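You operate a simulated robot arm through the tools that you are given. There is no shell and no other tool. Be economical: measure what you need, move in short steps, check, and stop when the job is done.

The job below is to be done with a simulated two-armed robot. You get a single attempt, and the scene is never put back.

TASK
Put the purple float in the black bin on the stock rack. Count the yellow stoppers on the top of the trolley, then put as many of the hose adapters from the top of the trolley on the counter in front of the dye bottles. Put the square bottle that says "29" from the top of the black table on top of the parts box there and the square bottle marked "56" on top of the yellow carton there. Take the blue clamp ring and leave it on the green tape roll. Take the orange fitting and put it on the purple disc. Put one of the black rings from the top of the fitting bench on the top of the sampling bench. Take the white tile and leave it on the top of the yellow table. Take the pipe section with blue ends and leave it in the white tray. Take the green meter and put it on the end of the long counter. Take the brass nut from the top of the high wooden table and put it on top of the brown carton there. Open the left weights cupboard door. Any order will do. Set down upright: hose adapter, square bottle.

It is judged by the outcome, as a careful person would: the job done as asked, and still so three seconds after it is handed in. It fails if anything else is knocked over, pushed out of place, dropped, spilled or broken. A push-on lid holds only when it is set on centred and level and pressed home; a screw cap is set on level and turned clockwise until tight.

THE ROBOT
Two 7-joint arms with fingered hands on one trunk, on a base that drives. Base frame: it is fixed to the floor where the robot stands at the start and does not move with it; the origin is under the middle of the robot, x ahead of it, y to its left, z up; the surface under the hand at the start is at about z = 78. Readings come in cm, degrees, newtons and seconds.
The left shoulder is at the start at [7, 16.2, 122.1], the right one opposite. With the tool pointing down near the work surface each hand reaches from about 26 to 80 cm from the robot's upright axis, wherever it stands, measured 20 degrees to its own side. Places, roughly: black bin on the stock rack [-125, 100, 100]; black ring (5x5x2 cm) [-140, 150, 90]; blue clamp ring (5x5x2 cm) [-120, 80, 90]; brass nut (4x5x2 cm) [60, -200, 90]; carton [75, -175, 100]; counter in front of the dye bottles (72x17 cm) [118, -362, 90]; end of the long counter [-30, -390, 90]; green meter [50, -225, 100]; green tape roll (7x7x3 cm) [-110, 130, 90]; hose adapter [75, 25, 75]; left weights cupboard door [470, 550, 50]; orange fitting [-150, 150, 100]; parts box [75, 125, 75]; pipe section with blue ends (16x4x4 cm) [-140, -130, 80]; purple disc (7x7x1 cm) [-300, 150, 90]; purple float (6x6x5 cm) [50, 20, 80]; square bottle [75, 75, 75]; top of the sampling bench [-320, 140, 90]; top of the yellow table [-130, -110, 80]; white tile [-300, 150, 75]; white tray (40x23x5 cm) [50, -170, 90]; yellow carton [100, 125, 75]; yellow stopper (3x3x5 cm) [80, 30, 80]; yellow stopper (4x4x4 cm) [70, -20, 80]. Payload 4 kg a hand.
The TCP of each hand is the grasp point between the finger pads, 2.6 cm short of the fingertips. In the tool frame z runs along the fingers and y along their closing line. The gripper opens to 13.2 cm. The gripper's body begins 7.3 cm behind the TCP. The gripper is a hand of 4 fingers: y runs from the thumb to the fingers, the wrist lies at [0, 0, -22.4] in the tool frame, and closing takes about 1.5 s.
Orientation is told as [roll, pitch, yaw] about the base's x, y, z axes, in that order, counted from this pose: with the fingers straight down and closing along the base's y, the tool's x points along the base's -x, its y along +y and its z along -z.

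THE INTERFACE
- The arms move only by the tool servo_tool. It takes "left_motion", "right_motion" or both (then of equal length, played together; a hand with none holds still); each is a list of rows, each an object of numbers (a shift or turn left out is 0, a gripper value left out holds the last): "jaw": the opening, from 0 (shut) to 1 (fully open); "x", "y", "z": the shift along the tool's x, y, z in units of 300 mm (1.0 is 300 mm); "rx", "ry", "rz": the turn, a rotation vector about the tool's x, y, z in units of 90 degrees (1.0 is 90 degrees). In form: [{"jaw": .., "x": .., "y": .., "z": .., "rx": .., "ry": .., "rz": ..}, ...]. A call has 1 to 10 rows; each row is the pose to reach, as a shift and turn from the pose commanded when the call began, along the tool's axes at that moment. A call with a number of a shift or a turn outside -1 to 1 is refused whole. Rows are played at 5 a second. More than 5 cm and 8.6 degrees between two rows, or a gripper value outside its range, and nothing of the call is played. Where a pose cannot be reached the arm comes as near as it can. A force on the tool above 40 N (or 10 N above the force at the start of the call, whichever is more), or a blocked arm, ends the call early, and 0.2 s more pass. Each finger travels about 4.5 cm/s and halts on what it meets, pressing with about 34 N; the grip force reading is that of the motor and also rises with nothing between the fingers. The clock runs only during rows and for 0.2 s after the last one: add rows that repeat a pose to give the fingers time. It gives the time, the measured TCP pose, the force on the tool (base axes), the opening and the grip force at its end, in the units of the frame above (readings bear some noise), with the torque about the TCP (base axes, N m) and any sound that the robot's microphone picked up.
- Cameras (640 x 400 px; columns grow to the right, rows downward): "scene" is now at [11.91, 3.66, 141.73]; the picture's right is [0.44, -0.90, 0.00], its down [-0.67, -0.32, -0.67] and it looks along [0.60, 0.29, -0.74] (base axes); focal length 270 px, centre (320, 200). "left" rides on the left gripper at [-7.3, 0.6, -9.4] in its tool frame; the picture's right is [-0.08, -1.00, 0.00], its down [0.78, -0.06, -0.62] and it looks along [0.61, -0.05, 0.79] (tool axes); focal length 230 px, centre (320, 200). "right" rides on the right gripper at [7.3, 0.6, -9.4] in its tool frame; the picture's right is [-0.08, 1.00, 0.00], its down [-0.79, -0.06, -0.62] and it looks along [-0.61, -0.05, 0.79] (tool axes); focal length 230 px, centre (320, 200). There is no depth. A picture from a camera that has moved, and an enlarged one, comes with that camera's place and axes in the base frame and with its lens. The place of the scene camera against the robot may be out by one fixed shift of up to 2.5 cm in any direction.
- capture(camera): a new picture of that camera. The clock stands still meanwhile.
- lift_body(by): slides the trunk up (or, below 0, down) by that many cm; the arms and the scene camera ride with it, the base frame stays. It gives what a move gives, with no picture.
- roll_base(legs): drives the robot by 1 to 6 legs, each [ahead, left, turn to the left] in cm, cm and degrees, along the robot's own axes; the way and the turn of a leg run together, so that a leg with both is an arc; at most 150 cm and 180 degrees a leg. The arms and the cameras ride along, it lands a little off, and it stops where it bumps. It gives what a move gives.
- grasp_type(shape, hand): the hand has 4 fingers and takes this shape, open, in about a second: jaw (thumb against the fingers, like two jaws); tri (thumb and two fingers); tip (a fingertip pinch); poke (one finger out to press); point (the index stretched); flat (the hand flat); cup (the hand cupped); fist (a fist). The gripper value then closes the fingers along that shape, each until it touches; the sizes above hold for jaw. It gives what a move gives, with no picture.
- pan_tilt(pan, tilt): turns the head with the scene camera to pan (to the left, within 86 degrees either way) and tilt (down, from -29 to 69), counted from straight ahead of the robot. It gives what a move gives.
- inspect(camera, box): a new picture of the part [left, top, right, bottom] of that camera's present view, enlarged. The clock stands still meanwhile.
- hand_in(): hands the job in; it is judged then, once.

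Go step by step. Nothing tells you exact positions but the pictures and the camera data: compare them with the known pose of the tool, close in by small moves and look again before you grip or let go. The budget is 577 turns and 370 pictures, counting those below and the enlarged ones. Unless the task says otherwise, let go and move clear before handing in, and close with one line.

The tools are called after "Call:" as a command line: name --argument value ..., lists and objects as JSON in quotes. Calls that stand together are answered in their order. servo_tool: Moves the arms, as the interface text tells. Its arguments: {"type":"object","properties":{"left_motion":{"type":"array"},"right_motion":{"type":"array"}},"required":[]} The other tools are called the same way: lift_body (by) slides the trunk up or down; grasp_type (shape, hand) gives the hand a shape; roll_base (legs) drives the base; pan_tilt (pan, tilt) turns the head that bears the scene camera; capture (camera) takes a picture; inspect (camera, box) takes an enlarged picture of a part of a camera's view; hand_in () hands the job in.

At the start:

```text
time_s: 0.0
left_tool_pos: [35.33, 43.34, 112.71]
left_ee_rot: [0.0, -0.1, -0.1]
left_ft_force: [-0.8, -0.1, 0.6]
left_torque: [-0.01, -0.01, 0.03]
left_grip_width: 13.18
left_grasp_force: 0.0
left_shape: jaw
right_tool_pos: [55.83, 3.53, 110.06]
right_ee_rot: [0.1, 0.0, -0.1]
right_ft_force: [0.4, -0.2, 0.7]
right_torque: [-0.03, -0.02, 0.02]
right_grip_width: 13.17
right_grasp_force: 0.0
right_shape: jaw
trunk travel left (down, up): [-70.0, 24.0]
robot x, y, heading: [0.02, 0.01, -0.1]
head pan, tilt: [25.9, 47.9]
```

scene: 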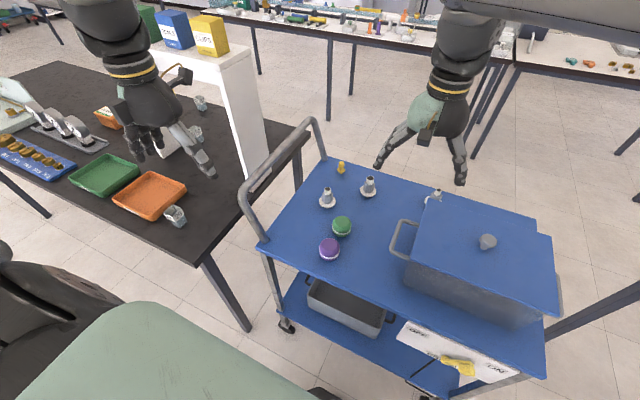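
right: 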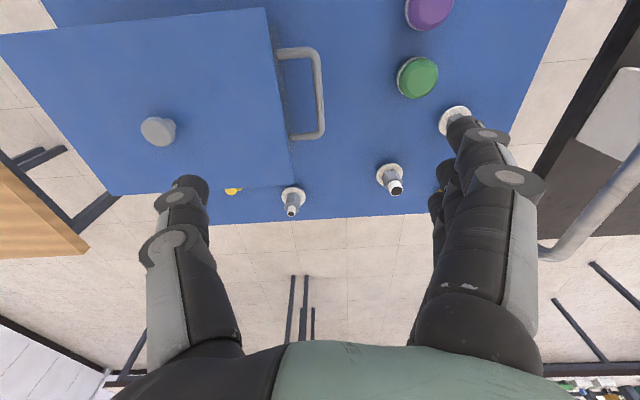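
left: 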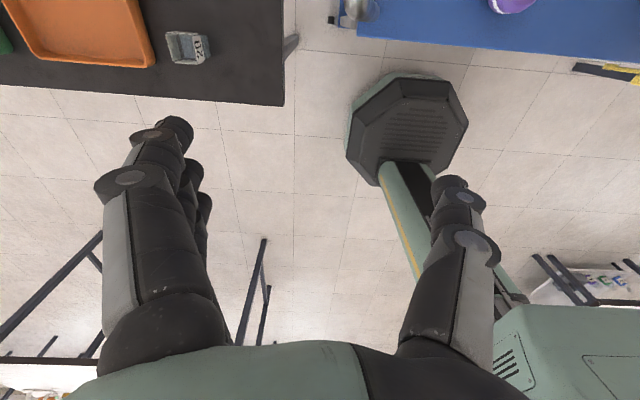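

I see the trolley ahead with the purple and green floats, hose adapters and yellow stoppers, and the black table to the left. First I look around before moving.

Call:
inspect --camera "scene" --box '[240, 130, 480, 280]'

Call:
inspect --camera "right" --box '[140, 0, 540, 250]'

Call:
pan_tilt --pan 70 --tilt 35

Call:
capture --camera "scene"

```text
2.67 times, centred on (360, 205) of scene
camera zoom: at [11.91, 3.66, 141.73], right [0.44, -0.9, 0.0], down [-0.67, -0.32, -0.67], along [0.6, 0.29, -0.74], focal length 720 px, centre (213, 187)
```

zoom: 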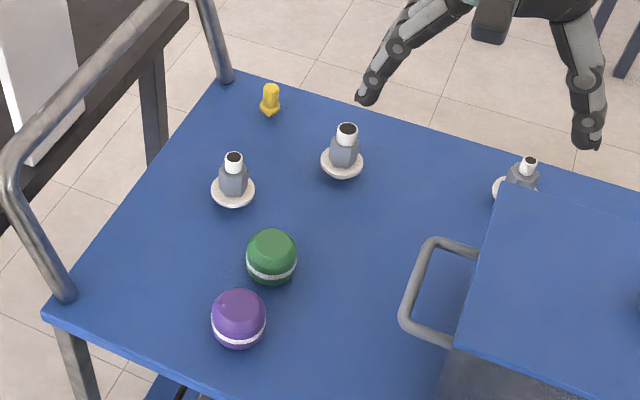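

```text
1.60 times, centred on (340, 125) of right
camera zoom: at [48.37, 4.07, 119.33], right [0.08, 1.0, 0.0], down [0.79, -0.06, 0.62], along [0.61, -0.05, -0.79], focal length 368 px, centre (288, 320)
```

zoom: 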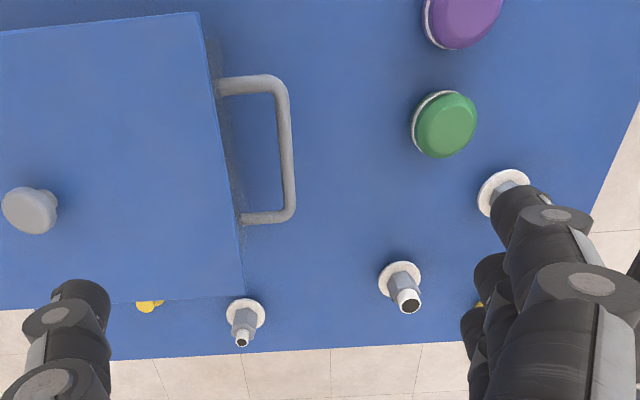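

```text
time_s: 1.1
left_tool_pos: [35.33, 43.38, 112.56]
left_ee_rot: [0.0, 0.0, 0.0]
left_ft_force: [0.1, 0.4, -0.3]
left_torque: [0.0, -0.03, -0.03]
left_grip_width: 13.18
left_grasp_force: 0.0
left_shape: jaw
right_tool_pos: [55.68, 3.52, 110.04]
right_ee_rot: [0.0, 0.0, 0.0]
right_ft_force: [0.2, 0.8, 0.9]
right_torque: [0.0, 0.03, 0.0]
right_grip_width: 13.19
right_grasp_force: 0.0
right_shape: jaw
trunk travel left (down, up): [-70.0, 24.0]
robot x, y, heading: [-0.22, 0.24, -0.0]
head pan, tilt: [70.0, 35.0]
```

```text
364 pictures are left
camera scene: at [7.84, 8.49, 143.61], right [0.94, -0.34, 0.0], down [-0.2, -0.54, -0.82], along [0.28, 0.77, -0.57], focal length 270 px, centre (320, 200)
```

scene: 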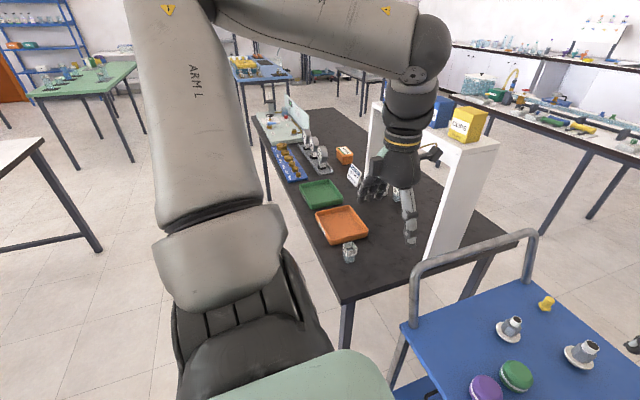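

The black table lies left with trays, a white stand and bottles. I keep looking around.

Call:
inspect --camera "scene" --box '[240, 70, 520, 280]'

Call:
pan_tilt --pan -10 --tilt 30

Call:
capture --camera "scene"

Call:
pan_tilt --pan -80 --tilt 25

Call:
capture --camera "scene"

```text
1.90 times, centred on (380, 175) of scene
camera zoom: at [7.84, 8.49, 143.61], right [0.94, -0.34, 0.0], down [-0.2, -0.54, -0.82], along [0.28, 0.77, -0.57], focal length 514 px, centre (206, 248)
```

zoom: 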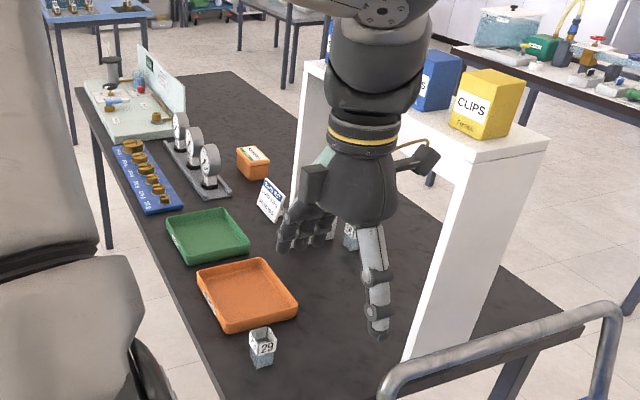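

```text
time_s: 2.6
left_tool_pos: [35.28, 43.29, 112.77]
left_ee_rot: [-0.1, 0.0, 0.0]
left_ft_force: [0.3, 0.0, 0.4]
left_torque: [0.01, 0.05, -0.01]
left_grip_width: 13.18
left_grasp_force: 0.0
left_shape: jaw
right_tool_pos: [55.81, 3.65, 110.02]
right_ee_rot: [0.0, 0.1, -0.1]
right_ft_force: [0.2, 0.7, 0.7]
right_torque: [-0.02, 0.0, 0.0]
right_grip_width: 13.19
right_grasp_force: 0.0
right_shape: jaw
trunk travel left (down, up): [-70.0, 24.0]
robot x, y, heading: [-0.02, -0.24, 0.1]
head pan, tilt: [-10.0, 30.0]
```

```text
362 pictures are left
camera scene: at [13.72, -1.35, 144.39], right [-0.17, -0.98, 0.0], down [-0.49, 0.09, -0.87], along [0.85, -0.15, -0.5], focal length 270 px, centre (320, 200)
```

scene: 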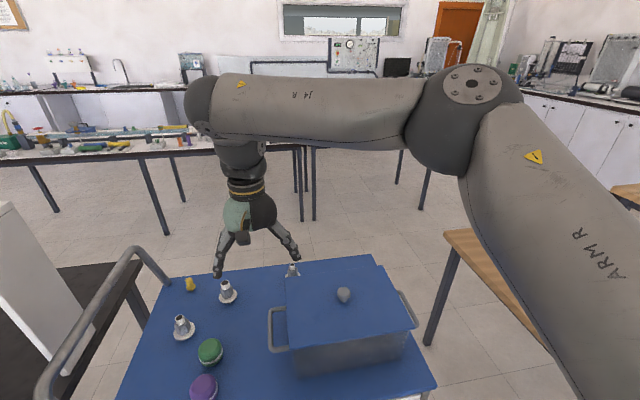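

```text
time_s: 4.0
left_tool_pos: [35.29, 43.41, 112.64]
left_ee_rot: [0.0, 0.0, 0.0]
left_ft_force: [1.5, -0.4, 0.1]
left_torque: [0.01, -0.01, 0.02]
left_grip_width: 13.18
left_grasp_force: 0.1
left_shape: jaw
right_tool_pos: [55.74, 3.58, 109.98]
right_ee_rot: [0.0, 0.1, 0.0]
right_ft_force: [0.7, 0.5, 0.2]
right_torque: [-0.01, 0.02, 0.02]
right_grip_width: 13.19
right_grasp_force: 0.0
right_shape: jaw
trunk travel left (down, up): [-70.0, 24.0]
robot x, y, heading: [0.27, -0.01, -0.1]
head pan, tilt: [-80.0, 25.0]
```

```text
361 pictures are left
camera scene: at [6.43, -8.86, 145.19], right [-0.98, -0.17, 0.0], down [-0.07, 0.42, -0.91], along [0.16, -0.89, -0.42], focal length 270 px, centre (320, 200)
```

scene: 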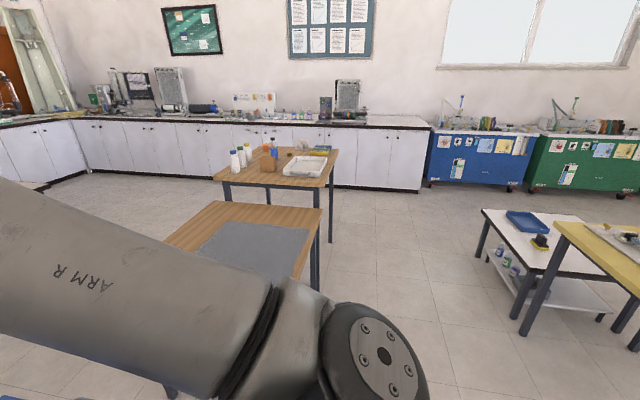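

The wooden tables, long counter and yellow table are to the right. I raise the trunk for a better view down on the trolley and table.

Call:
lift_body --by 22

Call:
pan_tilt --pan 0 --tilt 50

Call:
capture --camera "scene"

Call:
capture --camera "right"

Call:
pan_tilt --pan 60 --tilt 35

Call:
capture --camera "scene"

Call:
capture --camera "left"

```text
time_s: 6.4
left_tool_pos: [35.32, 43.42, 134.69]
left_ee_rot: [0.0, 0.0, 0.1]
left_ft_force: [-0.4, 0.4, -0.1]
left_torque: [-0.03, -0.01, -0.01]
left_grip_width: 13.2
left_grasp_force: 0.0
left_shape: jaw
right_tool_pos: [55.75, 3.52, 131.96]
right_ee_rot: [0.0, 0.0, -0.2]
right_ft_force: [-0.1, 0.2, -0.4]
right_torque: [-0.01, 0.05, -0.02]
right_grip_width: 13.16
right_grasp_force: 0.1
right_shape: jaw
trunk travel left (down, up): [-92.0, 2.0]
robot x, y, heading: [0.04, 0.05, -0.2]
head pan, tilt: [-80.0, 25.0]
```

```text
time_s: 7.9
left_tool_pos: [35.38, 43.33, 134.75]
left_ee_rot: [0.0, 0.1, -0.1]
left_ft_force: [-0.3, -0.1, -0.7]
left_torque: [0.01, 0.01, 0.02]
left_grip_width: 13.18
left_grasp_force: 0.0
left_shape: jaw
right_tool_pos: [55.8, 3.61, 131.99]
right_ee_rot: [0.0, 0.1, -0.1]
right_ft_force: [0.7, -0.3, 0.0]
right_torque: [0.01, 0.01, 0.04]
right_grip_width: 13.18
right_grasp_force: 0.1
right_shape: jaw
trunk travel left (down, up): [-92.0, 2.0]
robot x, y, heading: [0.13, 0.24, 0.3]
head pan, tilt: [0.0, 50.0]
```

```text
360 pictures are left
camera scene: at [12.53, 0.21, 163.44], right [0.0, -1.0, 0.0], down [-0.77, 0.0, -0.64], along [0.64, 0.0, -0.77], focal length 270 px, centre (320, 200)
```

scene: 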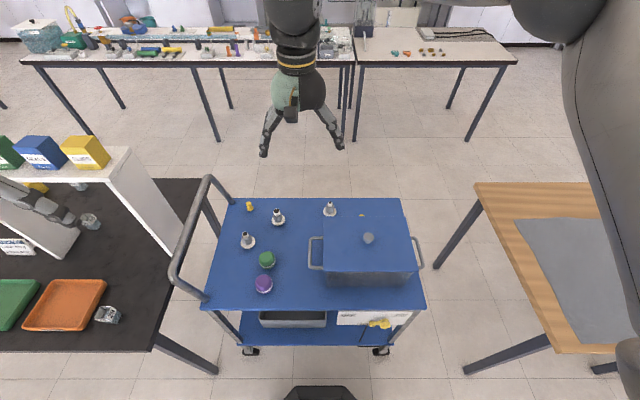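

```text
359 pictures are left
camera right: at [48.38, 4.07, 141.32], right [0.08, 1.0, 0.0], down [0.79, -0.06, 0.62], along [0.61, -0.05, -0.79], focal length 230 px, centre (320, 200)
```

right: 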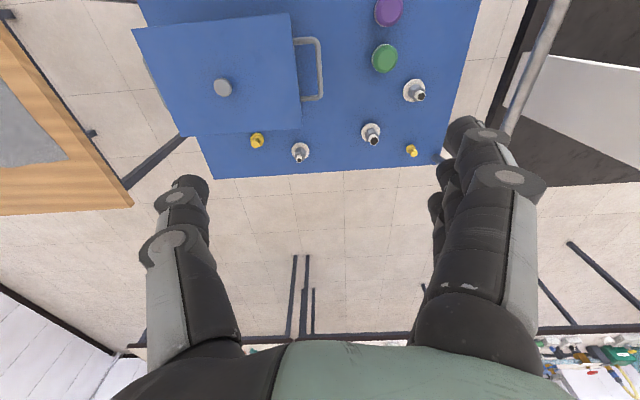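

```text
time_s: 9.2
left_tool_pos: [35.26, 43.35, 134.75]
left_ee_rot: [0.0, 0.0, 0.1]
left_ft_force: [0.1, 0.5, -0.5]
left_torque: [0.01, 0.02, 0.02]
left_grip_width: 13.17
left_grasp_force: 0.2
left_shape: jaw
right_tool_pos: [55.69, 3.57, 132.06]
right_ee_rot: [0.1, 0.1, 0.0]
right_ft_force: [-0.6, 0.4, -0.6]
right_torque: [-0.03, -0.03, 0.02]
right_grip_width: 13.21
right_grasp_force: 0.0
right_shape: jaw
trunk travel left (down, up): [-92.0, 2.0]
robot x, y, heading: [0.16, -0.64, -0.1]
head pan, tilt: [60.0, 35.0]
```

```text
358 pictures are left
camera scene: at [9.23, 7.84, 165.61], right [0.87, -0.5, 0.0], down [-0.29, -0.5, -0.82], along [0.41, 0.71, -0.57], focal length 270 px, centre (320, 200)
```

scene: 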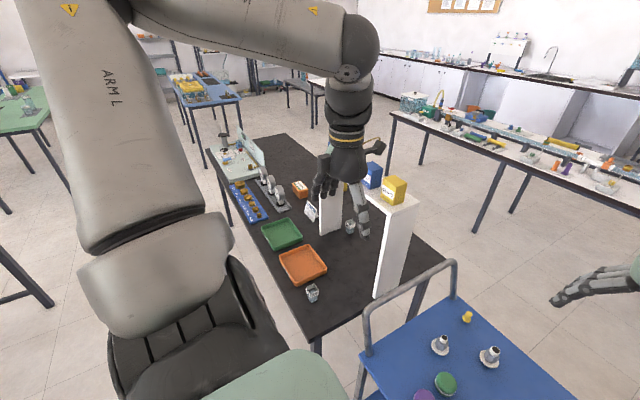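

```text
357 pictures are left
camera left: at [42.62, 43.88, 144.05], right [0.08, -1.0, 0.0], down [-0.78, -0.06, 0.62], along [-0.61, -0.05, -0.79], focal length 230 px, centre (320, 200)
```

left: 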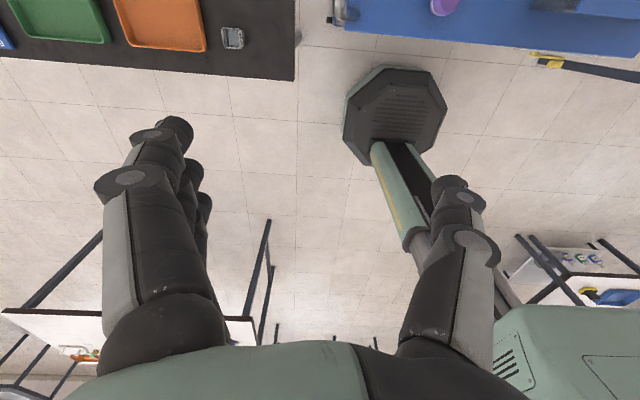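

Two stoppers seen so far. I look closer at the black table and around the pot.

Call:
inspect --camera "scene" --box '[210, 120, 450, 320]'

Call:
pan_tilt --pan 30 --tilt 40

Call:
capture --camera "scene"

Call:
inspect --camera "right" --box '[120, 60, 440, 200]'

```text
2.00 times, centred on (330, 220) of scene
camera zoom: at [9.23, 7.84, 165.61], right [0.87, -0.5, 0.0], down [-0.29, -0.5, -0.82], along [0.41, 0.71, -0.57], focal length 540 px, centre (300, 160)
```

zoom: 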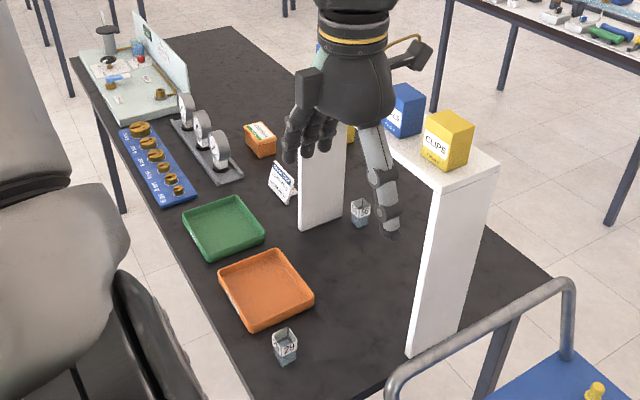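

```text
time_s: 10.2
left_tool_pos: [35.33, 43.26, 134.57]
left_ee_rot: [0.1, 0.0, 0.0]
left_ft_force: [-0.2, 0.5, 0.0]
left_torque: [0.02, 0.01, -0.02]
left_grip_width: 13.21
left_grasp_force: 0.0
left_shape: jaw
right_tool_pos: [55.72, 3.54, 132.14]
right_ee_rot: [0.0, 0.0, 0.0]
right_ft_force: [0.0, -0.6, 0.6]
right_torque: [-0.01, 0.0, -0.01]
right_grip_width: 13.18
right_grasp_force: 0.0
right_shape: jaw
trunk travel left (down, up): [-92.0, 2.0]
robot x, y, heading: [0.05, -0.48, 0.0]
head pan, tilt: [30.0, 40.0]
```

```text
355 pictures are left
camera scene: at [12.17, 4.48, 164.86], right [0.5, -0.87, 0.0], down [-0.56, -0.32, -0.77], along [0.66, 0.38, -0.64], focal length 270 px, centre (320, 200)
```

scene: 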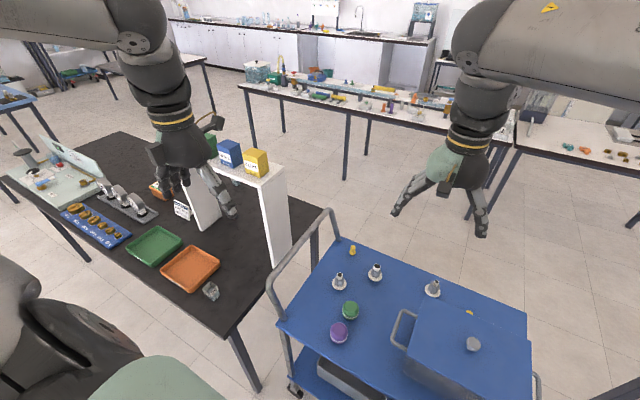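

```text
2.00 times, centred on (280, 130) of right
camera zoom: at [48.37, 4.07, 141.33], right [0.08, 1.0, 0.0], down [0.79, -0.06, 0.62], along [0.61, -0.05, -0.79], focal length 460 px, centre (400, 340)
```

zoom: 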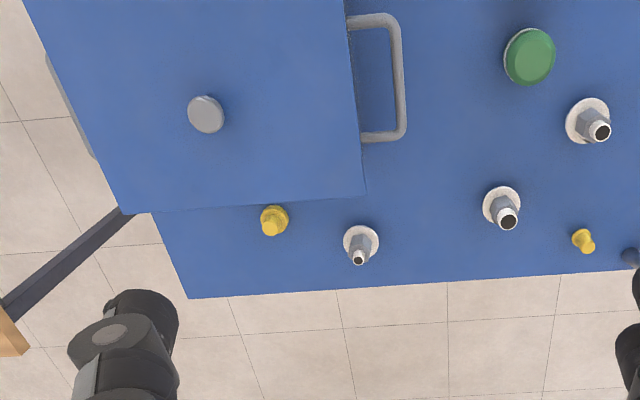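

The floats sit at about purple (47.5, 18) and green (56, 18). I take the purple float first with the right hand.

Call:
servo_tool --right_motion '[{"x": 0.07, "y": 0.12}, {"x": 0.14, "y": 0.24}, {"x": 0.21, "y": 0.36}, {"x": 0.28, "y": 0.48}]'

Call:
lift_body --by -22

Call:
capture --camera "right"

```text
time_s: 11.2
left_tool_pos: [35.22, 43.58, 134.72]
left_ee_rot: [-0.1, -0.1, 0.1]
left_ft_force: [-0.2, -0.1, 1.0]
left_torque: [-0.01, 0.0, 0.02]
left_grip_width: 13.17
left_grasp_force: 0.0
left_shape: jaw
right_tool_pos: [47.24, 18.19, 132.0]
right_ee_rot: [-0.1, 0.1, 0.1]
right_ft_force: [0.3, 0.1, 0.0]
right_torque: [0.01, 0.03, 0.02]
right_grip_width: 13.22
right_grasp_force: 0.0
right_shape: jaw
trunk travel left (down, up): [-92.0, 2.0]
robot x, y, heading: [0.32, 0.52, -0.4]
head pan, tilt: [30.0, 40.0]
```

```text
time_s: 13.5
left_tool_pos: [35.28, 43.29, 112.66]
left_ee_rot: [0.0, 0.1, 0.0]
left_ft_force: [-0.2, -0.3, 0.7]
left_torque: [0.01, -0.03, 0.01]
left_grip_width: 13.2
left_grasp_force: 0.1
left_shape: jaw
right_tool_pos: [47.27, 17.97, 110.01]
right_ee_rot: [0.0, 0.0, 0.0]
right_ft_force: [-0.3, -0.7, -0.5]
right_torque: [-0.01, 0.0, 0.03]
right_grip_width: 13.16
right_grasp_force: 0.1
right_shape: jaw
trunk travel left (down, up): [-70.0, 24.0]
robot x, y, heading: [-0.05, -0.06, -0.2]
head pan, tilt: [30.0, 40.0]
```

```text
353 pictures are left
camera right: at [39.91, 18.49, 119.23], right [0.08, 1.0, 0.0], down [0.79, -0.06, 0.62], along [0.61, -0.05, -0.79], focal length 230 px, centre (320, 200)
```

right: 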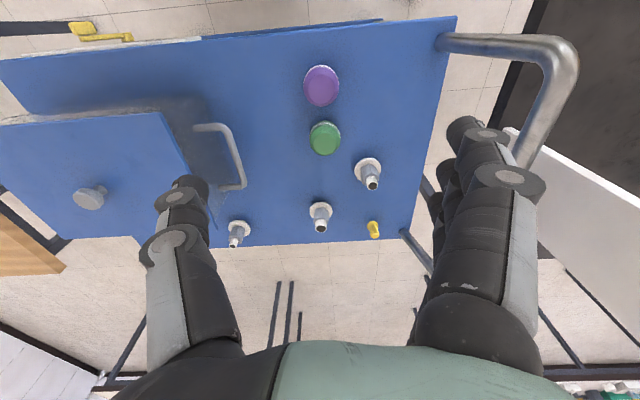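

The float lies right under the hand; I go down over it.

Call:
servo_tool --right_motion '[{"z": 0.16}, {"z": 0.32}, {"z": 0.48}, {"z": 0.64}, {"z": 0.8}]'

Call:
capture --camera "right"

```text
time_s: 14.7
left_tool_pos: [35.29, 43.41, 112.61]
left_ee_rot: [0.0, 0.0, 0.0]
left_ft_force: [-0.4, -0.1, 1.1]
left_torque: [0.01, 0.01, -0.01]
left_grip_width: 13.16
left_grasp_force: 0.0
left_shape: jaw
right_tool_pos: [47.34, 17.95, 85.75]
right_ee_rot: [-0.1, 0.1, 0.0]
right_ft_force: [0.3, 0.3, 0.3]
right_torque: [-0.04, 0.02, -0.01]
right_grip_width: 13.21
right_grasp_force: 0.2
right_shape: jaw
trunk travel left (down, up): [-70.0, 24.0]
robot x, y, heading: [0.02, 0.24, -0.1]
head pan, tilt: [30.0, 40.0]
```

```text
352 pictures are left
camera right: at [40.06, 18.44, 95.1], right [0.08, 1.0, 0.0], down [0.79, -0.06, 0.62], along [0.61, -0.05, -0.79], focal length 230 px, centre (320, 200)
```

right: 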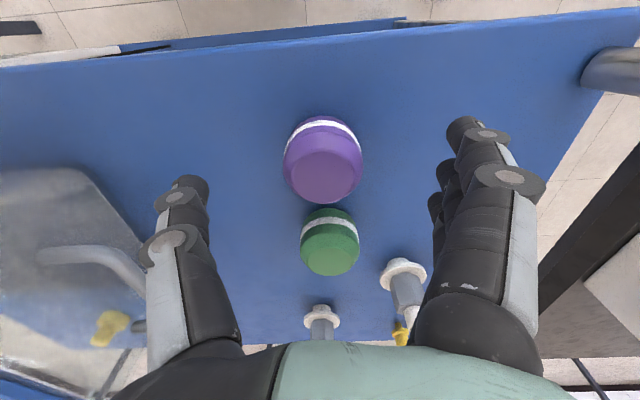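

Call:
servo_tool --right_motion '[{"z": 0.08}, {"z": 0.155}, {"z": 0.155, "jaw": 0.2}, {"z": 0.155, "jaw": 0.2}, {"z": 0.155, "jaw": 0.2}, {"z": 0.155, "jaw": 0.2}, {"z": 0.155, "jaw": 0.2}, {"z": 0.155, "jaw": 0.2}, {"z": 0.155, "jaw": 0.2}]'

Call:
capture --camera "right"

```text
time_s: 16.7
left_tool_pos: [35.24, 43.35, 112.75]
left_ee_rot: [0.0, 0.0, 0.1]
left_ft_force: [-0.6, 0.1, 0.3]
left_torque: [-0.01, 0.0, 0.0]
left_grip_width: 13.19
left_grasp_force: 0.0
left_shape: jaw
right_tool_pos: [47.27, 17.86, 81.37]
right_ee_rot: [0.0, 0.0, 0.0]
right_ft_force: [0.0, 0.7, 0.0]
right_torque: [0.0, 0.0, 0.01]
right_grip_width: 3.83
right_grasp_force: 17.7
right_shape: jaw
trunk travel left (down, up): [-70.0, 24.0]
robot x, y, heading: [-0.12, -0.15, 0.3]
head pan, tilt: [30.0, 40.0]
```

```text
351 pictures are left
camera right: at [39.93, 18.45, 90.55], right [0.08, 1.0, 0.0], down [0.79, -0.06, 0.62], along [0.61, -0.05, -0.79], focal length 230 px, centre (320, 200)
```

right: 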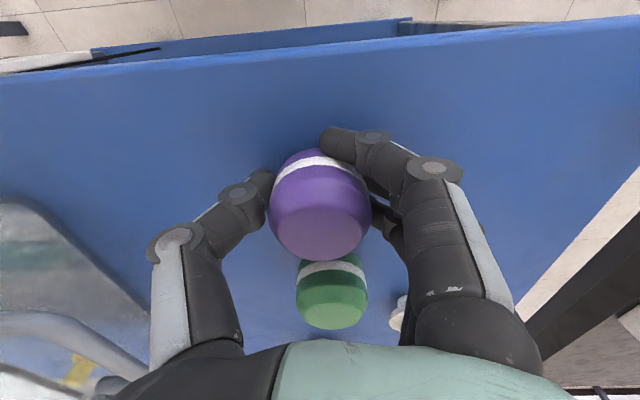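

The float is gripped; I lift it.

Call:
servo_tool --right_motion '[{"z": -0.1, "jaw": 0.1}, {"z": -0.25}, {"z": -0.4}, {"z": -0.55}, {"z": -0.7}, {"z": -0.85}, {"z": -1.0}]'

Call:
capture --camera "right"

```text
time_s: 18.3
left_tool_pos: [35.21, 43.29, 112.74]
left_ee_rot: [0.1, 0.0, 0.0]
left_ft_force: [-0.9, -0.2, 0.0]
left_torque: [0.0, -0.01, -0.01]
left_grip_width: 13.17
left_grasp_force: 0.1
left_shape: jaw
right_tool_pos: [47.58, 17.68, 111.04]
right_ee_rot: [0.3, 0.6, -0.9]
right_ft_force: [-0.4, 0.0, -0.5]
right_torque: [0.03, -0.01, 0.0]
right_grip_width: 3.65
right_grasp_force: 33.8
right_shape: jaw
trunk travel left (down, up): [-70.0, 24.0]
robot x, y, heading: [0.34, 0.03, 0.1]
head pan, tilt: [30.0, 40.0]
```

```text
350 pictures are left
camera right: at [40.37, 18.13, 120.52], right [0.09, 1.0, 0.0], down [0.79, -0.08, 0.61], along [0.61, -0.05, -0.79], focal length 230 px, centre (320, 200)
```

right: 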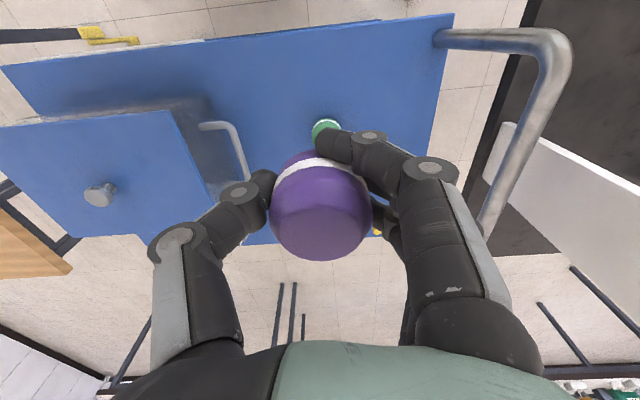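

Float held. I back away from the trolley and turn left to view the stock rack.

Call:
roll_base --legs '[[-30, 0, 0], [0, 0, 60]]'

Call:
pan_tilt --pan 75 --tilt 25

Call:
capture --camera "scene"

```text
time_s: 23.0
left_tool_pos: [-49.93, 52.19, 112.63]
left_ee_rot: [0.0, 0.0, 60.2]
left_ft_force: [0.1, -0.1, -0.4]
left_torque: [0.01, 0.01, 0.01]
left_grip_width: 13.18
left_grasp_force: 0.2
left_shape: jaw
right_tool_pos: [-21.52, 50.37, 111.6]
right_ee_rot: [0.7, 0.1, 59.5]
right_ft_force: [0.2, 0.8, 0.3]
right_torque: [0.03, 0.0, 0.0]
right_grip_width: 3.65
right_grasp_force: 34.4
right_shape: jaw
trunk travel left (down, up): [-70.0, 24.0]
robot x, y, heading: [-29.66, -0.44, 60.1]
head pan, tilt: [30.0, 40.0]
```

```text
time_s: 24.1
left_tool_pos: [-50.08, 52.17, 112.72]
left_ee_rot: [0.0, 0.0, 60.2]
left_ft_force: [-0.5, -1.1, -0.3]
left_torque: [-0.01, -0.01, 0.01]
left_grip_width: 13.17
left_grasp_force: 0.1
left_shape: jaw
right_tool_pos: [-21.41, 50.41, 111.68]
right_ee_rot: [0.7, 0.2, 59.2]
right_ft_force: [0.4, 0.8, 0.0]
right_torque: [0.02, 0.01, -0.02]
right_grip_width: 3.65
right_grasp_force: 33.6
right_shape: jaw
trunk travel left (down, up): [-70.0, 24.0]
robot x, y, heading: [-29.9, 0.33, 60.4]
head pan, tilt: [75.0, 25.0]
```

```text
349 pictures are left
camera scene: at [-34.17, 11.09, 145.19], right [0.7, 0.71, 0.0], down [0.3, -0.3, -0.91], along [-0.64, 0.64, -0.42], focal length 270 px, centre (320, 200)
```

scene: 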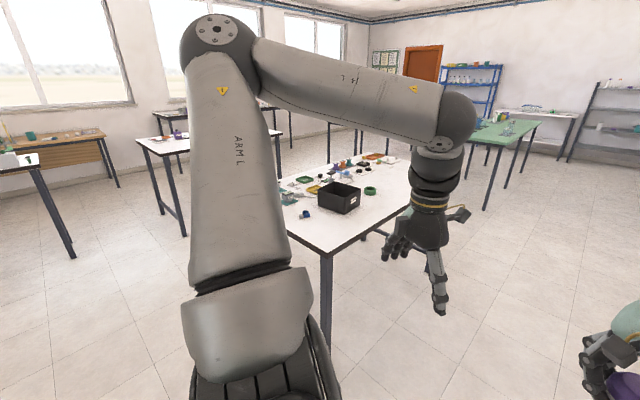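

Call:
inspect --camera "scene" --box '[260, 130, 420, 230]'

Call:
pan_tilt --pan 86 --tilt 15

Call:
capture --camera "scene"

```text
4.00 times, centred on (340, 180) of scene
camera zoom: at [-34.17, 11.09, 145.19], right [0.7, 0.71, 0.0], down [0.3, -0.3, -0.91], along [-0.64, 0.64, -0.42], focal length 1080 px, centre (240, 280)
```

zoom: 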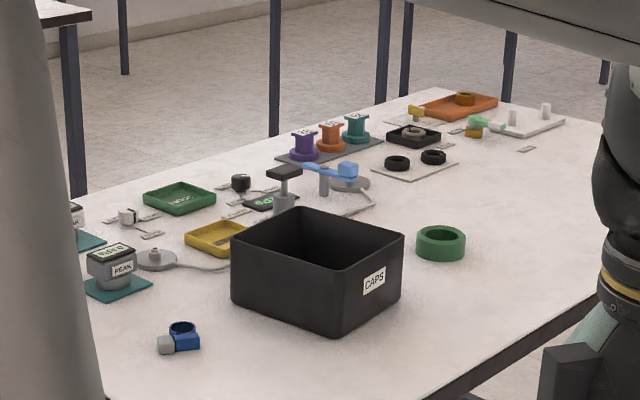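

```text
time_s: 24.8
left_tool_pos: [-49.94, 52.13, 112.77]
left_ee_rot: [0.0, 0.0, 60.2]
left_ft_force: [1.3, -0.3, 0.0]
left_torque: [0.0, -0.05, -0.02]
left_grip_width: 13.18
left_grasp_force: 0.0
left_shape: jaw
right_tool_pos: [-21.4, 50.32, 111.71]
right_ee_rot: [0.6, 0.1, 59.2]
right_ft_force: [-0.1, 0.6, -0.4]
right_torque: [-0.03, 0.0, 0.0]
right_grip_width: 3.67
right_grasp_force: 33.8
right_shape: jaw
trunk travel left (down, up): [-70.0, 24.0]
robot x, y, heading: [-29.78, -0.06, 60.3]
head pan, tilt: [85.9, 15.0]
```

```text
347 pictures are left
camera scene: at [-35.39, 9.8, 146.81], right [0.56, 0.83, 0.0], down [0.22, -0.14, -0.97], along [-0.8, 0.54, -0.26], focal length 270 px, centre (320, 200)
```

scene: 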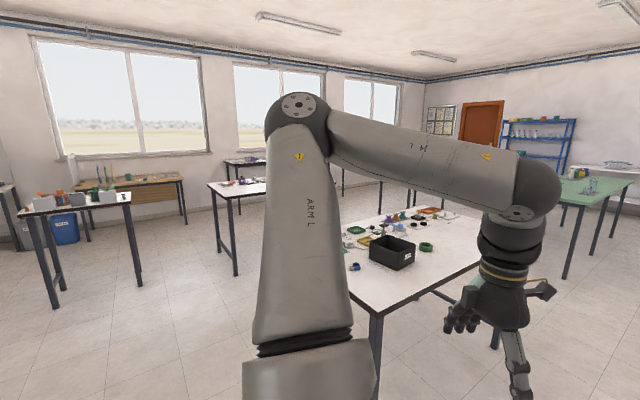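

The bench with the black CAPS bin, blue clamp, green tape roll, spools and black rings is found around (-92..-160, 70..205). I turn to face it and drive alongside.

Call:
roll_base --legs '[[0, 0, 120], [0, -98, 0]]'

Call:
pan_tilt --pan 0 --tilt 45

Call:
capture --camera "scene"

```text
time_s: 35.0
left_tool_pos: [-65.52, 54.96, 112.61]
left_ee_rot: [0.0, 0.0, -180.0]
left_ft_force: [-0.3, 0.4, 0.4]
left_torque: [-0.02, -0.01, 0.03]
left_grip_width: 13.2
left_grasp_force: 0.1
left_shape: jaw
right_tool_pos: [-78.12, 80.73, 111.77]
right_ee_rot: [0.7, 0.1, 179.1]
right_ft_force: [0.6, 0.0, 0.2]
right_torque: [-0.01, 0.03, 0.05]
right_grip_width: 3.54
right_grasp_force: 33.5
right_shape: jaw
trunk travel left (down, up): [-70.0, 24.0]
robot x, y, heading: [-30.04, 98.43, -179.9]
head pan, tilt: [85.9, 15.0]
```

```text
time_s: 36.5
left_tool_pos: [-65.46, 54.91, 112.62]
left_ee_rot: [0.0, -0.1, -180.1]
left_ft_force: [0.0, 0.5, 0.6]
left_torque: [-0.02, 0.01, 0.0]
left_grip_width: 13.19
left_grasp_force: 0.1
left_shape: jaw
right_tool_pos: [-78.12, 80.77, 111.72]
right_ee_rot: [0.7, 0.1, 179.0]
right_ft_force: [-1.2, -0.3, -1.4]
right_torque: [0.0, -0.02, 0.03]
right_grip_width: 3.52
right_grasp_force: 33.6
right_shape: jaw
trunk travel left (down, up): [-70.0, 24.0]
robot x, y, heading: [-30.26, 98.22, -180.0]
head pan, tilt: [0.0, 45.0]
```

```text
346 pictures are left
camera scene: at [-43.6, 98.46, 142.13], right [0.0, 1.0, 0.0], down [0.71, 0.0, -0.71], along [-0.71, 0.0, -0.71], focal length 270 px, centre (320, 200)
```

scene: 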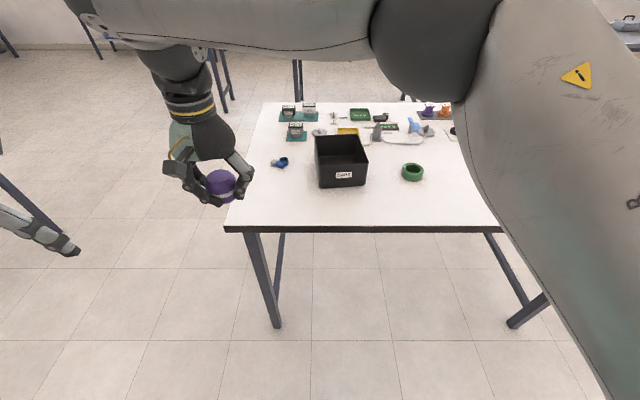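

The bin is at about (-109, 105). I drive up and bring the float over it.

Call:
roll_base --legs '[[27, 0, 0]]'

Call:
servo_tool --right_motion '[{"y": -0.16}, {"y": -0.32}, {"y": -0.48}, {"y": -0.64}, {"y": -0.78}]'

Call:
capture --camera "scene"

Call:
capture --camera "right"

```text
time_s: 38.5
left_tool_pos: [-92.32, 55.01, 112.76]
left_ee_rot: [0.0, 0.0, 180.0]
left_ft_force: [0.1, -0.5, -0.6]
left_torque: [0.03, -0.02, 0.0]
left_grip_width: 13.17
left_grasp_force: 0.0
left_shape: jaw
right_tool_pos: [-104.97, 80.96, 111.74]
right_ee_rot: [0.7, 0.1, 178.9]
right_ft_force: [0.0, -0.5, -0.7]
right_torque: [0.02, 0.04, -0.01]
right_grip_width: 3.53
right_grasp_force: 34.0
right_shape: jaw
trunk travel left (down, up): [-70.0, 24.0]
robot x, y, heading: [-57.18, 98.15, 180.2]
head pan, tilt: [0.0, 45.0]
```

```text
time_s: 39.7
left_tool_pos: [-92.42, 55.15, 112.7]
left_ee_rot: [0.1, 0.0, 179.9]
left_ft_force: [-0.5, -0.8, 0.5]
left_torque: [-0.02, 0.04, -0.03]
left_grip_width: 13.16
left_grasp_force: 0.1
left_shape: jaw
right_tool_pos: [-104.53, 104.51, 111.49]
right_ee_rot: [0.8, -0.1, 178.8]
right_ft_force: [-0.3, -0.1, 0.4]
right_torque: [0.02, -0.04, 0.0]
right_grip_width: 3.53
right_grasp_force: 33.6
right_shape: jaw
trunk travel left (down, up): [-70.0, 24.0]
robot x, y, heading: [-57.13, 98.26, 179.9]
head pan, tilt: [0.0, 45.0]
```

```text
345 pictures are left
camera scene: at [-70.42, 98.76, 142.14], right [0.0, 1.0, 0.0], down [0.71, 0.0, -0.71], along [-0.71, 0.0, -0.71], focal length 270 px, centre (320, 200)
```

scene: 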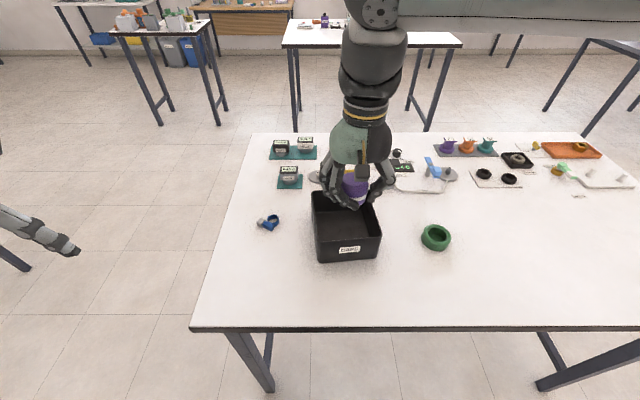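

```text
344 pictures are left
camera right: at [-97.35, 103.8, 120.76], right [-0.1, -1.0, 0.01], down [-0.78, 0.08, 0.61], along [-0.61, 0.05, -0.79], focal length 230 px, centre (320, 200)
```

right: 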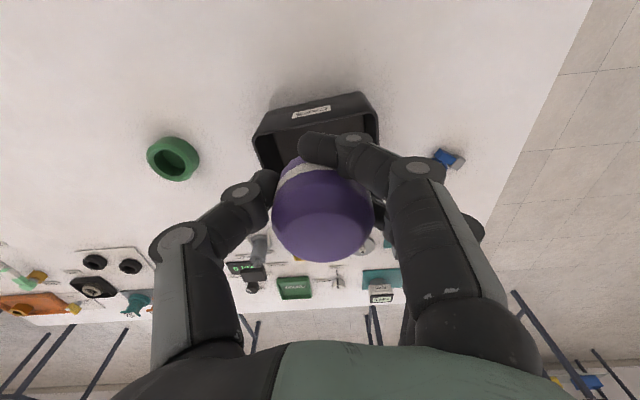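

The bin's centre is near (-112, 105). I move forward and lower the float into it.

Call:
servo_tool --right_motion '[{"x": -0.13}, {"x": -0.25, "y": -0.015}, {"x": -0.25, "y": -0.015, "z": 0.15}, {"x": -0.25, "y": -0.015, "z": 0.3}, {"x": -0.25, "y": -0.015, "z": 0.4}]'

Call:
capture --camera "scene"

Call:
capture --camera "right"

```text
time_s: 40.9
left_tool_pos: [-92.53, 55.07, 112.71]
left_ee_rot: [0.0, 0.0, 179.9]
left_ft_force: [0.3, 0.7, 0.0]
left_torque: [-0.01, -0.02, 0.02]
left_grip_width: 13.18
left_grasp_force: 0.2
left_shape: jaw
right_tool_pos: [-112.16, 104.71, 99.44]
right_ee_rot: [0.7, 0.1, 178.9]
right_ft_force: [-0.4, -1.0, -0.2]
right_torque: [0.0, -0.01, 0.0]
right_grip_width: 3.53
right_grasp_force: 33.9
right_shape: jaw
trunk travel left (down, up): [-70.0, 24.0]
robot x, y, heading: [-57.05, 98.44, 180.0]
head pan, tilt: [0.0, 45.0]
```

```text
343 pictures are left
camera scene: at [-70.52, 98.54, 142.13], right [0.0, 1.0, 0.0], down [0.71, 0.0, -0.71], along [-0.71, 0.0, -0.71], focal length 270 px, centre (320, 200)
```

scene: 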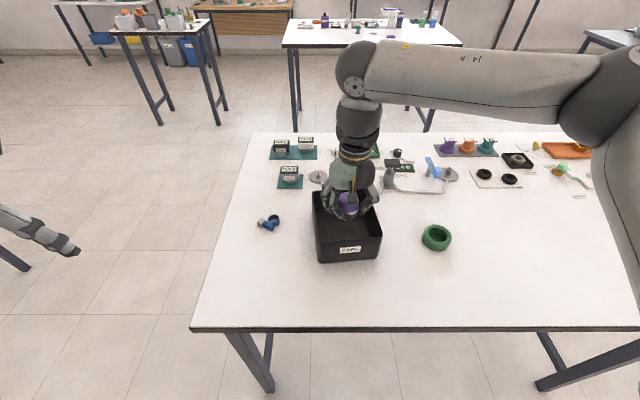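

```text
342 pictures are left
camera right: at [-104.92, 104.02, 108.77], right [-0.1, -1.0, 0.01], down [-0.78, 0.08, 0.61], along [-0.61, 0.05, -0.79], focal length 230 px, centre (320, 200)
```

right: 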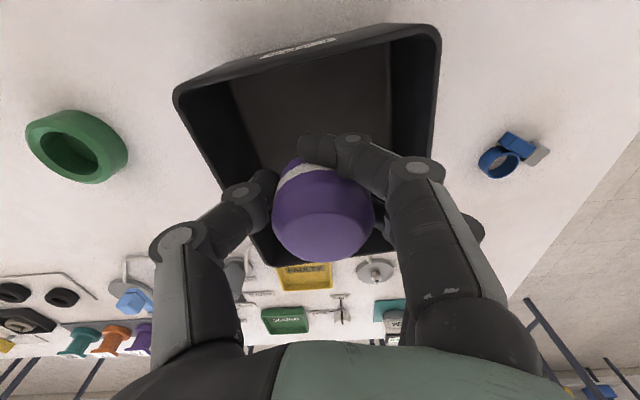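

Call:
servo_tool --right_motion '[{"x": -0.045, "y": -0.015, "z": 0.1}, {"x": -0.045, "y": -0.015, "z": 0.2}, {"x": -0.045, "y": -0.015, "z": 0.23}, {"x": -0.045, "y": -0.015, "z": 0.23, "jaw": 0.35}, {"x": -0.045, "y": -0.015, "z": 0.23, "jaw": 0.45}, {"x": -0.045, "y": -0.015, "z": 0.23, "jaw": 0.5}, {"x": -0.045, "y": -0.015, "z": 0.23, "jaw": 0.5}]'

Call:
capture --camera "right"

```text
time_s: 42.5
left_tool_pos: [-92.42, 55.06, 112.67]
left_ee_rot: [0.1, 0.0, 179.9]
left_ft_force: [0.4, -1.2, -0.7]
left_torque: [0.0, -0.02, 0.0]
left_grip_width: 13.19
left_grasp_force: 0.0
left_shape: jaw
right_tool_pos: [-113.48, 105.17, 92.44]
right_ee_rot: [0.7, 0.2, 178.9]
right_ft_force: [0.2, 0.7, -0.3]
right_torque: [-0.03, 0.0, 0.02]
right_grip_width: 6.49
right_grasp_force: 0.0
right_shape: jaw
trunk travel left (down, up): [-70.0, 24.0]
robot x, y, heading: [-57.06, 98.1, 180.1]
head pan, tilt: [0.0, 45.0]
```

```text
341 pictures are left
camera right: at [-106.25, 104.41, 101.83], right [-0.1, -1.0, 0.01], down [-0.79, 0.08, 0.61], along [-0.61, 0.05, -0.79], focal length 230 px, centre (320, 200)
```

right: 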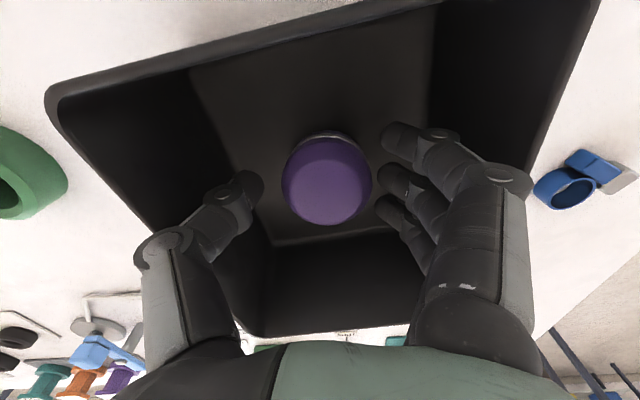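

The float rests in the bin. I raise the hand and move over the blue clamp ring.

Call:
servo_tool --right_motion '[{"z": -0.15}, {"z": -0.3}, {"z": -0.45}, {"z": -0.6, "jaw": 0.6}, {"z": -0.6, "y": 0.15}, {"z": -0.6, "y": 0.3}, {"z": -0.6, "y": 0.45}, {"z": -0.6, "y": 0.6}, {"z": -0.6, "y": 0.68, "x": -0.1}]'

Call:
capture --camera "right"

Call:
inspect --camera "scene" --box '[200, 120, 480, 295]'

```text
time_s: 44.5
left_tool_pos: [-92.43, 55.28, 112.76]
left_ee_rot: [0.1, 0.0, 179.9]
left_ft_force: [0.4, 0.4, 0.6]
left_torque: [-0.02, -0.01, 0.0]
left_grip_width: 13.18
left_grasp_force: 0.1
left_shape: jaw
right_tool_pos: [-115.2, 87.33, 111.26]
right_ee_rot: [1.7, 0.2, 178.0]
right_ft_force: [-0.3, -0.5, 0.1]
right_torque: [-0.02, 0.06, 0.0]
right_grip_width: 7.88
right_grasp_force: 0.1
right_shape: jaw
right hand out of reach, approached as far as the arm can: row 9
trunk travel left (down, up): [-70.0, 24.0]
robot x, y, heading: [-57.08, 98.08, 180.1]
head pan, tilt: [0.0, 45.0]
```

```text
340 pictures are left
camera right: at [-107.95, 86.86, 120.64], right [-0.11, -0.99, 0.03], down [-0.78, 0.11, 0.61], along [-0.61, 0.05, -0.79], focal length 230 px, centre (320, 200)
```

right: 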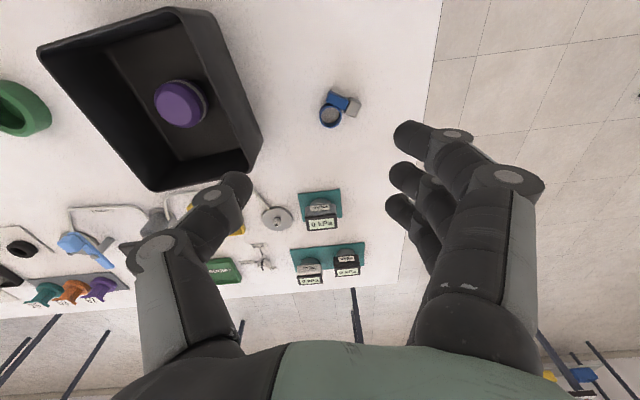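

```text
2.29 times, centred on (340, 208) of scene
camera zoom: at [-70.5, 98.72, 142.13], right [0.0, 1.0, 0.0], down [0.71, 0.0, -0.71], along [-0.71, 0.0, -0.71], focal length 617 px, centre (274, 183)
```

zoom: 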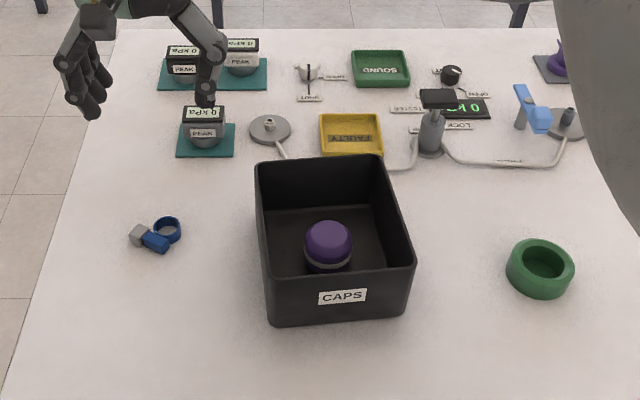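

The clamp ring lies near (-118.4, 84.7), beyond the right hand's easy reach, so I retreat the right hand and bring the left over it.

Call:
servo_tool --right_motion '[{"y": -0.11}, {"y": -0.22}, {"y": -0.33}, {"y": -0.44}, {"y": -0.55, "x": 0.1}, {"y": -0.66, "x": 0.2}, {"y": -0.77, "x": 0.3}, {"y": -0.88, "x": 0.4}, {"y": -0.99, "x": 0.5}]'

Call:
servo_tool --left_motion '[{"x": -0.096, "y": -0.109}, {"x": -0.193, "y": -0.218}, {"x": -0.289, "y": -0.328}, {"x": -0.385, "y": -0.437}, {"x": -0.482, "y": -0.546}, {"x": -0.578, "y": -0.655}, {"x": -0.674, "y": -0.765}, {"x": -0.77, "y": -0.874}, {"x": -0.867, "y": -0.983}]'

Call:
capture --camera "left"

```text
time_s: 46.5
left_tool_pos: [-92.28, 55.28, 112.8]
left_ee_rot: [0.0, 0.0, 179.8]
left_ft_force: [0.0, 0.1, 0.2]
left_torque: [0.03, 0.03, 0.01]
left_grip_width: 13.19
left_grasp_force: 0.0
left_shape: jaw
right_tool_pos: [-98.85, 116.31, 110.58]
right_ee_rot: [0.8, 0.0, 179.0]
right_ft_force: [-0.5, 0.3, 0.2]
right_torque: [-0.02, 0.03, 0.01]
right_grip_width: 7.88
right_grasp_force: 0.0
right_shape: jaw
trunk travel left (down, up): [-70.0, 24.0]
robot x, y, heading: [-57.23, 98.2, 180.1]
head pan, tilt: [0.0, 45.0]
```

```text
time_s: 48.5
left_tool_pos: [-111.03, 77.25, 110.43]
left_ee_rot: [-0.4, -0.2, 179.9]
left_ft_force: [-0.4, 0.2, -0.5]
left_torque: [0.01, 0.02, 0.01]
left_grip_width: 13.16
left_grasp_force: 0.1
left_shape: jaw
left hand out of reach, approached as far as the arm can: row 7, 8, 9
right_tool_pos: [-99.2, 116.13, 110.31]
right_ee_rot: [0.7, 0.2, 178.9]
right_ft_force: [0.2, 0.2, -0.2]
right_torque: [-0.01, 0.01, 0.0]
right_grip_width: 7.87
right_grasp_force: 0.1
right_shape: jaw
trunk travel left (down, up): [-70.0, 24.0]
robot x, y, heading: [-57.21, 98.36, 179.6]
head pan, tilt: [0.0, 45.0]
```

```text
338 pictures are left
camera left: at [-118.28, 76.71, 119.89], right [-0.08, 1.0, 0.01], down [0.79, 0.06, 0.61], along [0.61, 0.05, -0.79], focal length 230 px, centre (320, 200)
```

left: 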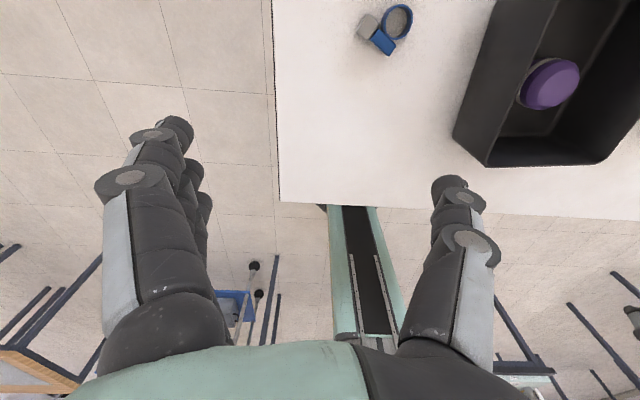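

Call:
lift_body --by 10

Call:
roll_base --legs '[[5, 0, 0]]'

Call:
servo_tool --left_motion '[{"z": 0.14}, {"z": 0.28}, {"z": 0.42}, {"z": 0.56, "y": -0.08}, {"z": 0.62, "y": -0.17, "x": -0.04}, {"z": 0.62, "y": -0.25, "x": -0.07, "rz": -0.09}, {"z": 0.62, "y": -0.25, "x": -0.07, "rz": -0.18}, {"z": 0.62, "y": -0.25, "x": -0.07, "rz": -0.27}]'

Call:
capture --camera "left"

```text
time_s: 49.8
left_tool_pos: [-110.94, 77.26, 120.49]
left_ee_rot: [-0.4, -0.3, 179.9]
left_ft_force: [-0.7, 0.2, 0.8]
left_torque: [0.03, 0.02, -0.01]
left_grip_width: 13.17
left_grasp_force: 0.1
left_shape: jaw
right_tool_pos: [-99.04, 116.16, 120.38]
right_ee_rot: [0.7, 0.2, 179.0]
right_ft_force: [0.4, -0.5, 0.3]
right_torque: [-0.02, 0.03, -0.03]
right_grip_width: 7.89
right_grasp_force: 0.1
right_shape: jaw
trunk travel left (down, up): [-80.0, 14.0]
robot x, y, heading: [-56.89, 98.09, 179.9]
head pan, tilt: [0.0, 45.0]
```

```text
time_s: 50.7
left_tool_pos: [-115.03, 77.39, 121.03]
left_ee_rot: [-0.4, -0.8, 179.8]
left_ft_force: [1.6, -0.2, 0.9]
left_torque: [0.0, 0.05, -0.01]
left_grip_width: 13.2
left_grasp_force: 0.1
left_shape: jaw
right_tool_pos: [-103.17, 116.15, 120.68]
right_ee_rot: [0.6, -0.3, 178.9]
right_ft_force: [1.4, 0.3, 0.3]
right_torque: [0.01, 0.09, 0.02]
right_grip_width: 7.88
right_grasp_force: 0.2
right_shape: jaw
trunk travel left (down, up): [-80.0, 14.0]
robot x, y, heading: [-62.27, 98.75, 180.2]
head pan, tilt: [0.0, 45.0]
```

```text
time_s: 52.5
left_tool_pos: [-114.52, 80.06, 104.27]
left_ee_rot: [-0.7, -0.4, -155.7]
left_ft_force: [-0.4, -0.6, -0.2]
left_torque: [0.02, 0.01, 0.04]
left_grip_width: 13.21
left_grasp_force: 0.0
left_shape: jaw
left hand out of reach, approached as far as the arm can: row 4, 5, 6, 7, 8
right_tool_pos: [-103.86, 116.17, 120.41]
right_ee_rot: [0.8, 0.1, 179.0]
right_ft_force: [-0.1, 0.3, 0.0]
right_torque: [0.01, 0.01, -0.01]
right_grip_width: 7.87
right_grasp_force: 0.1
right_shape: jaw
trunk travel left (down, up): [-80.0, 14.0]
robot x, y, heading: [-62.25, 98.64, 180.0]
head pan, tilt: [0.0, 45.0]
```

```text
337 pictures are left
camera left: at [-120.77, 76.5, 113.63], right [-0.48, 0.88, 0.01], down [0.7, 0.37, 0.61], along [0.53, 0.31, -0.79], focal length 230 px, centre (320, 200)
```

left: 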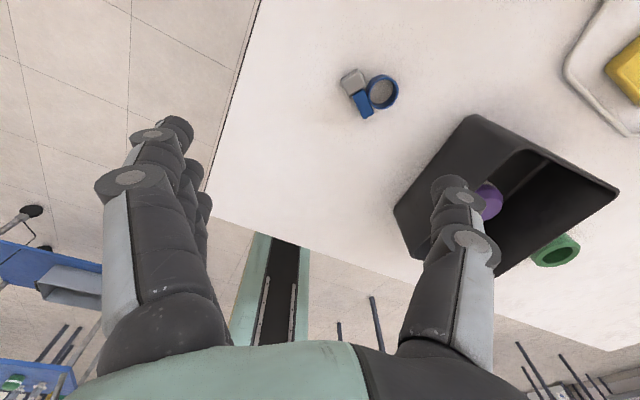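

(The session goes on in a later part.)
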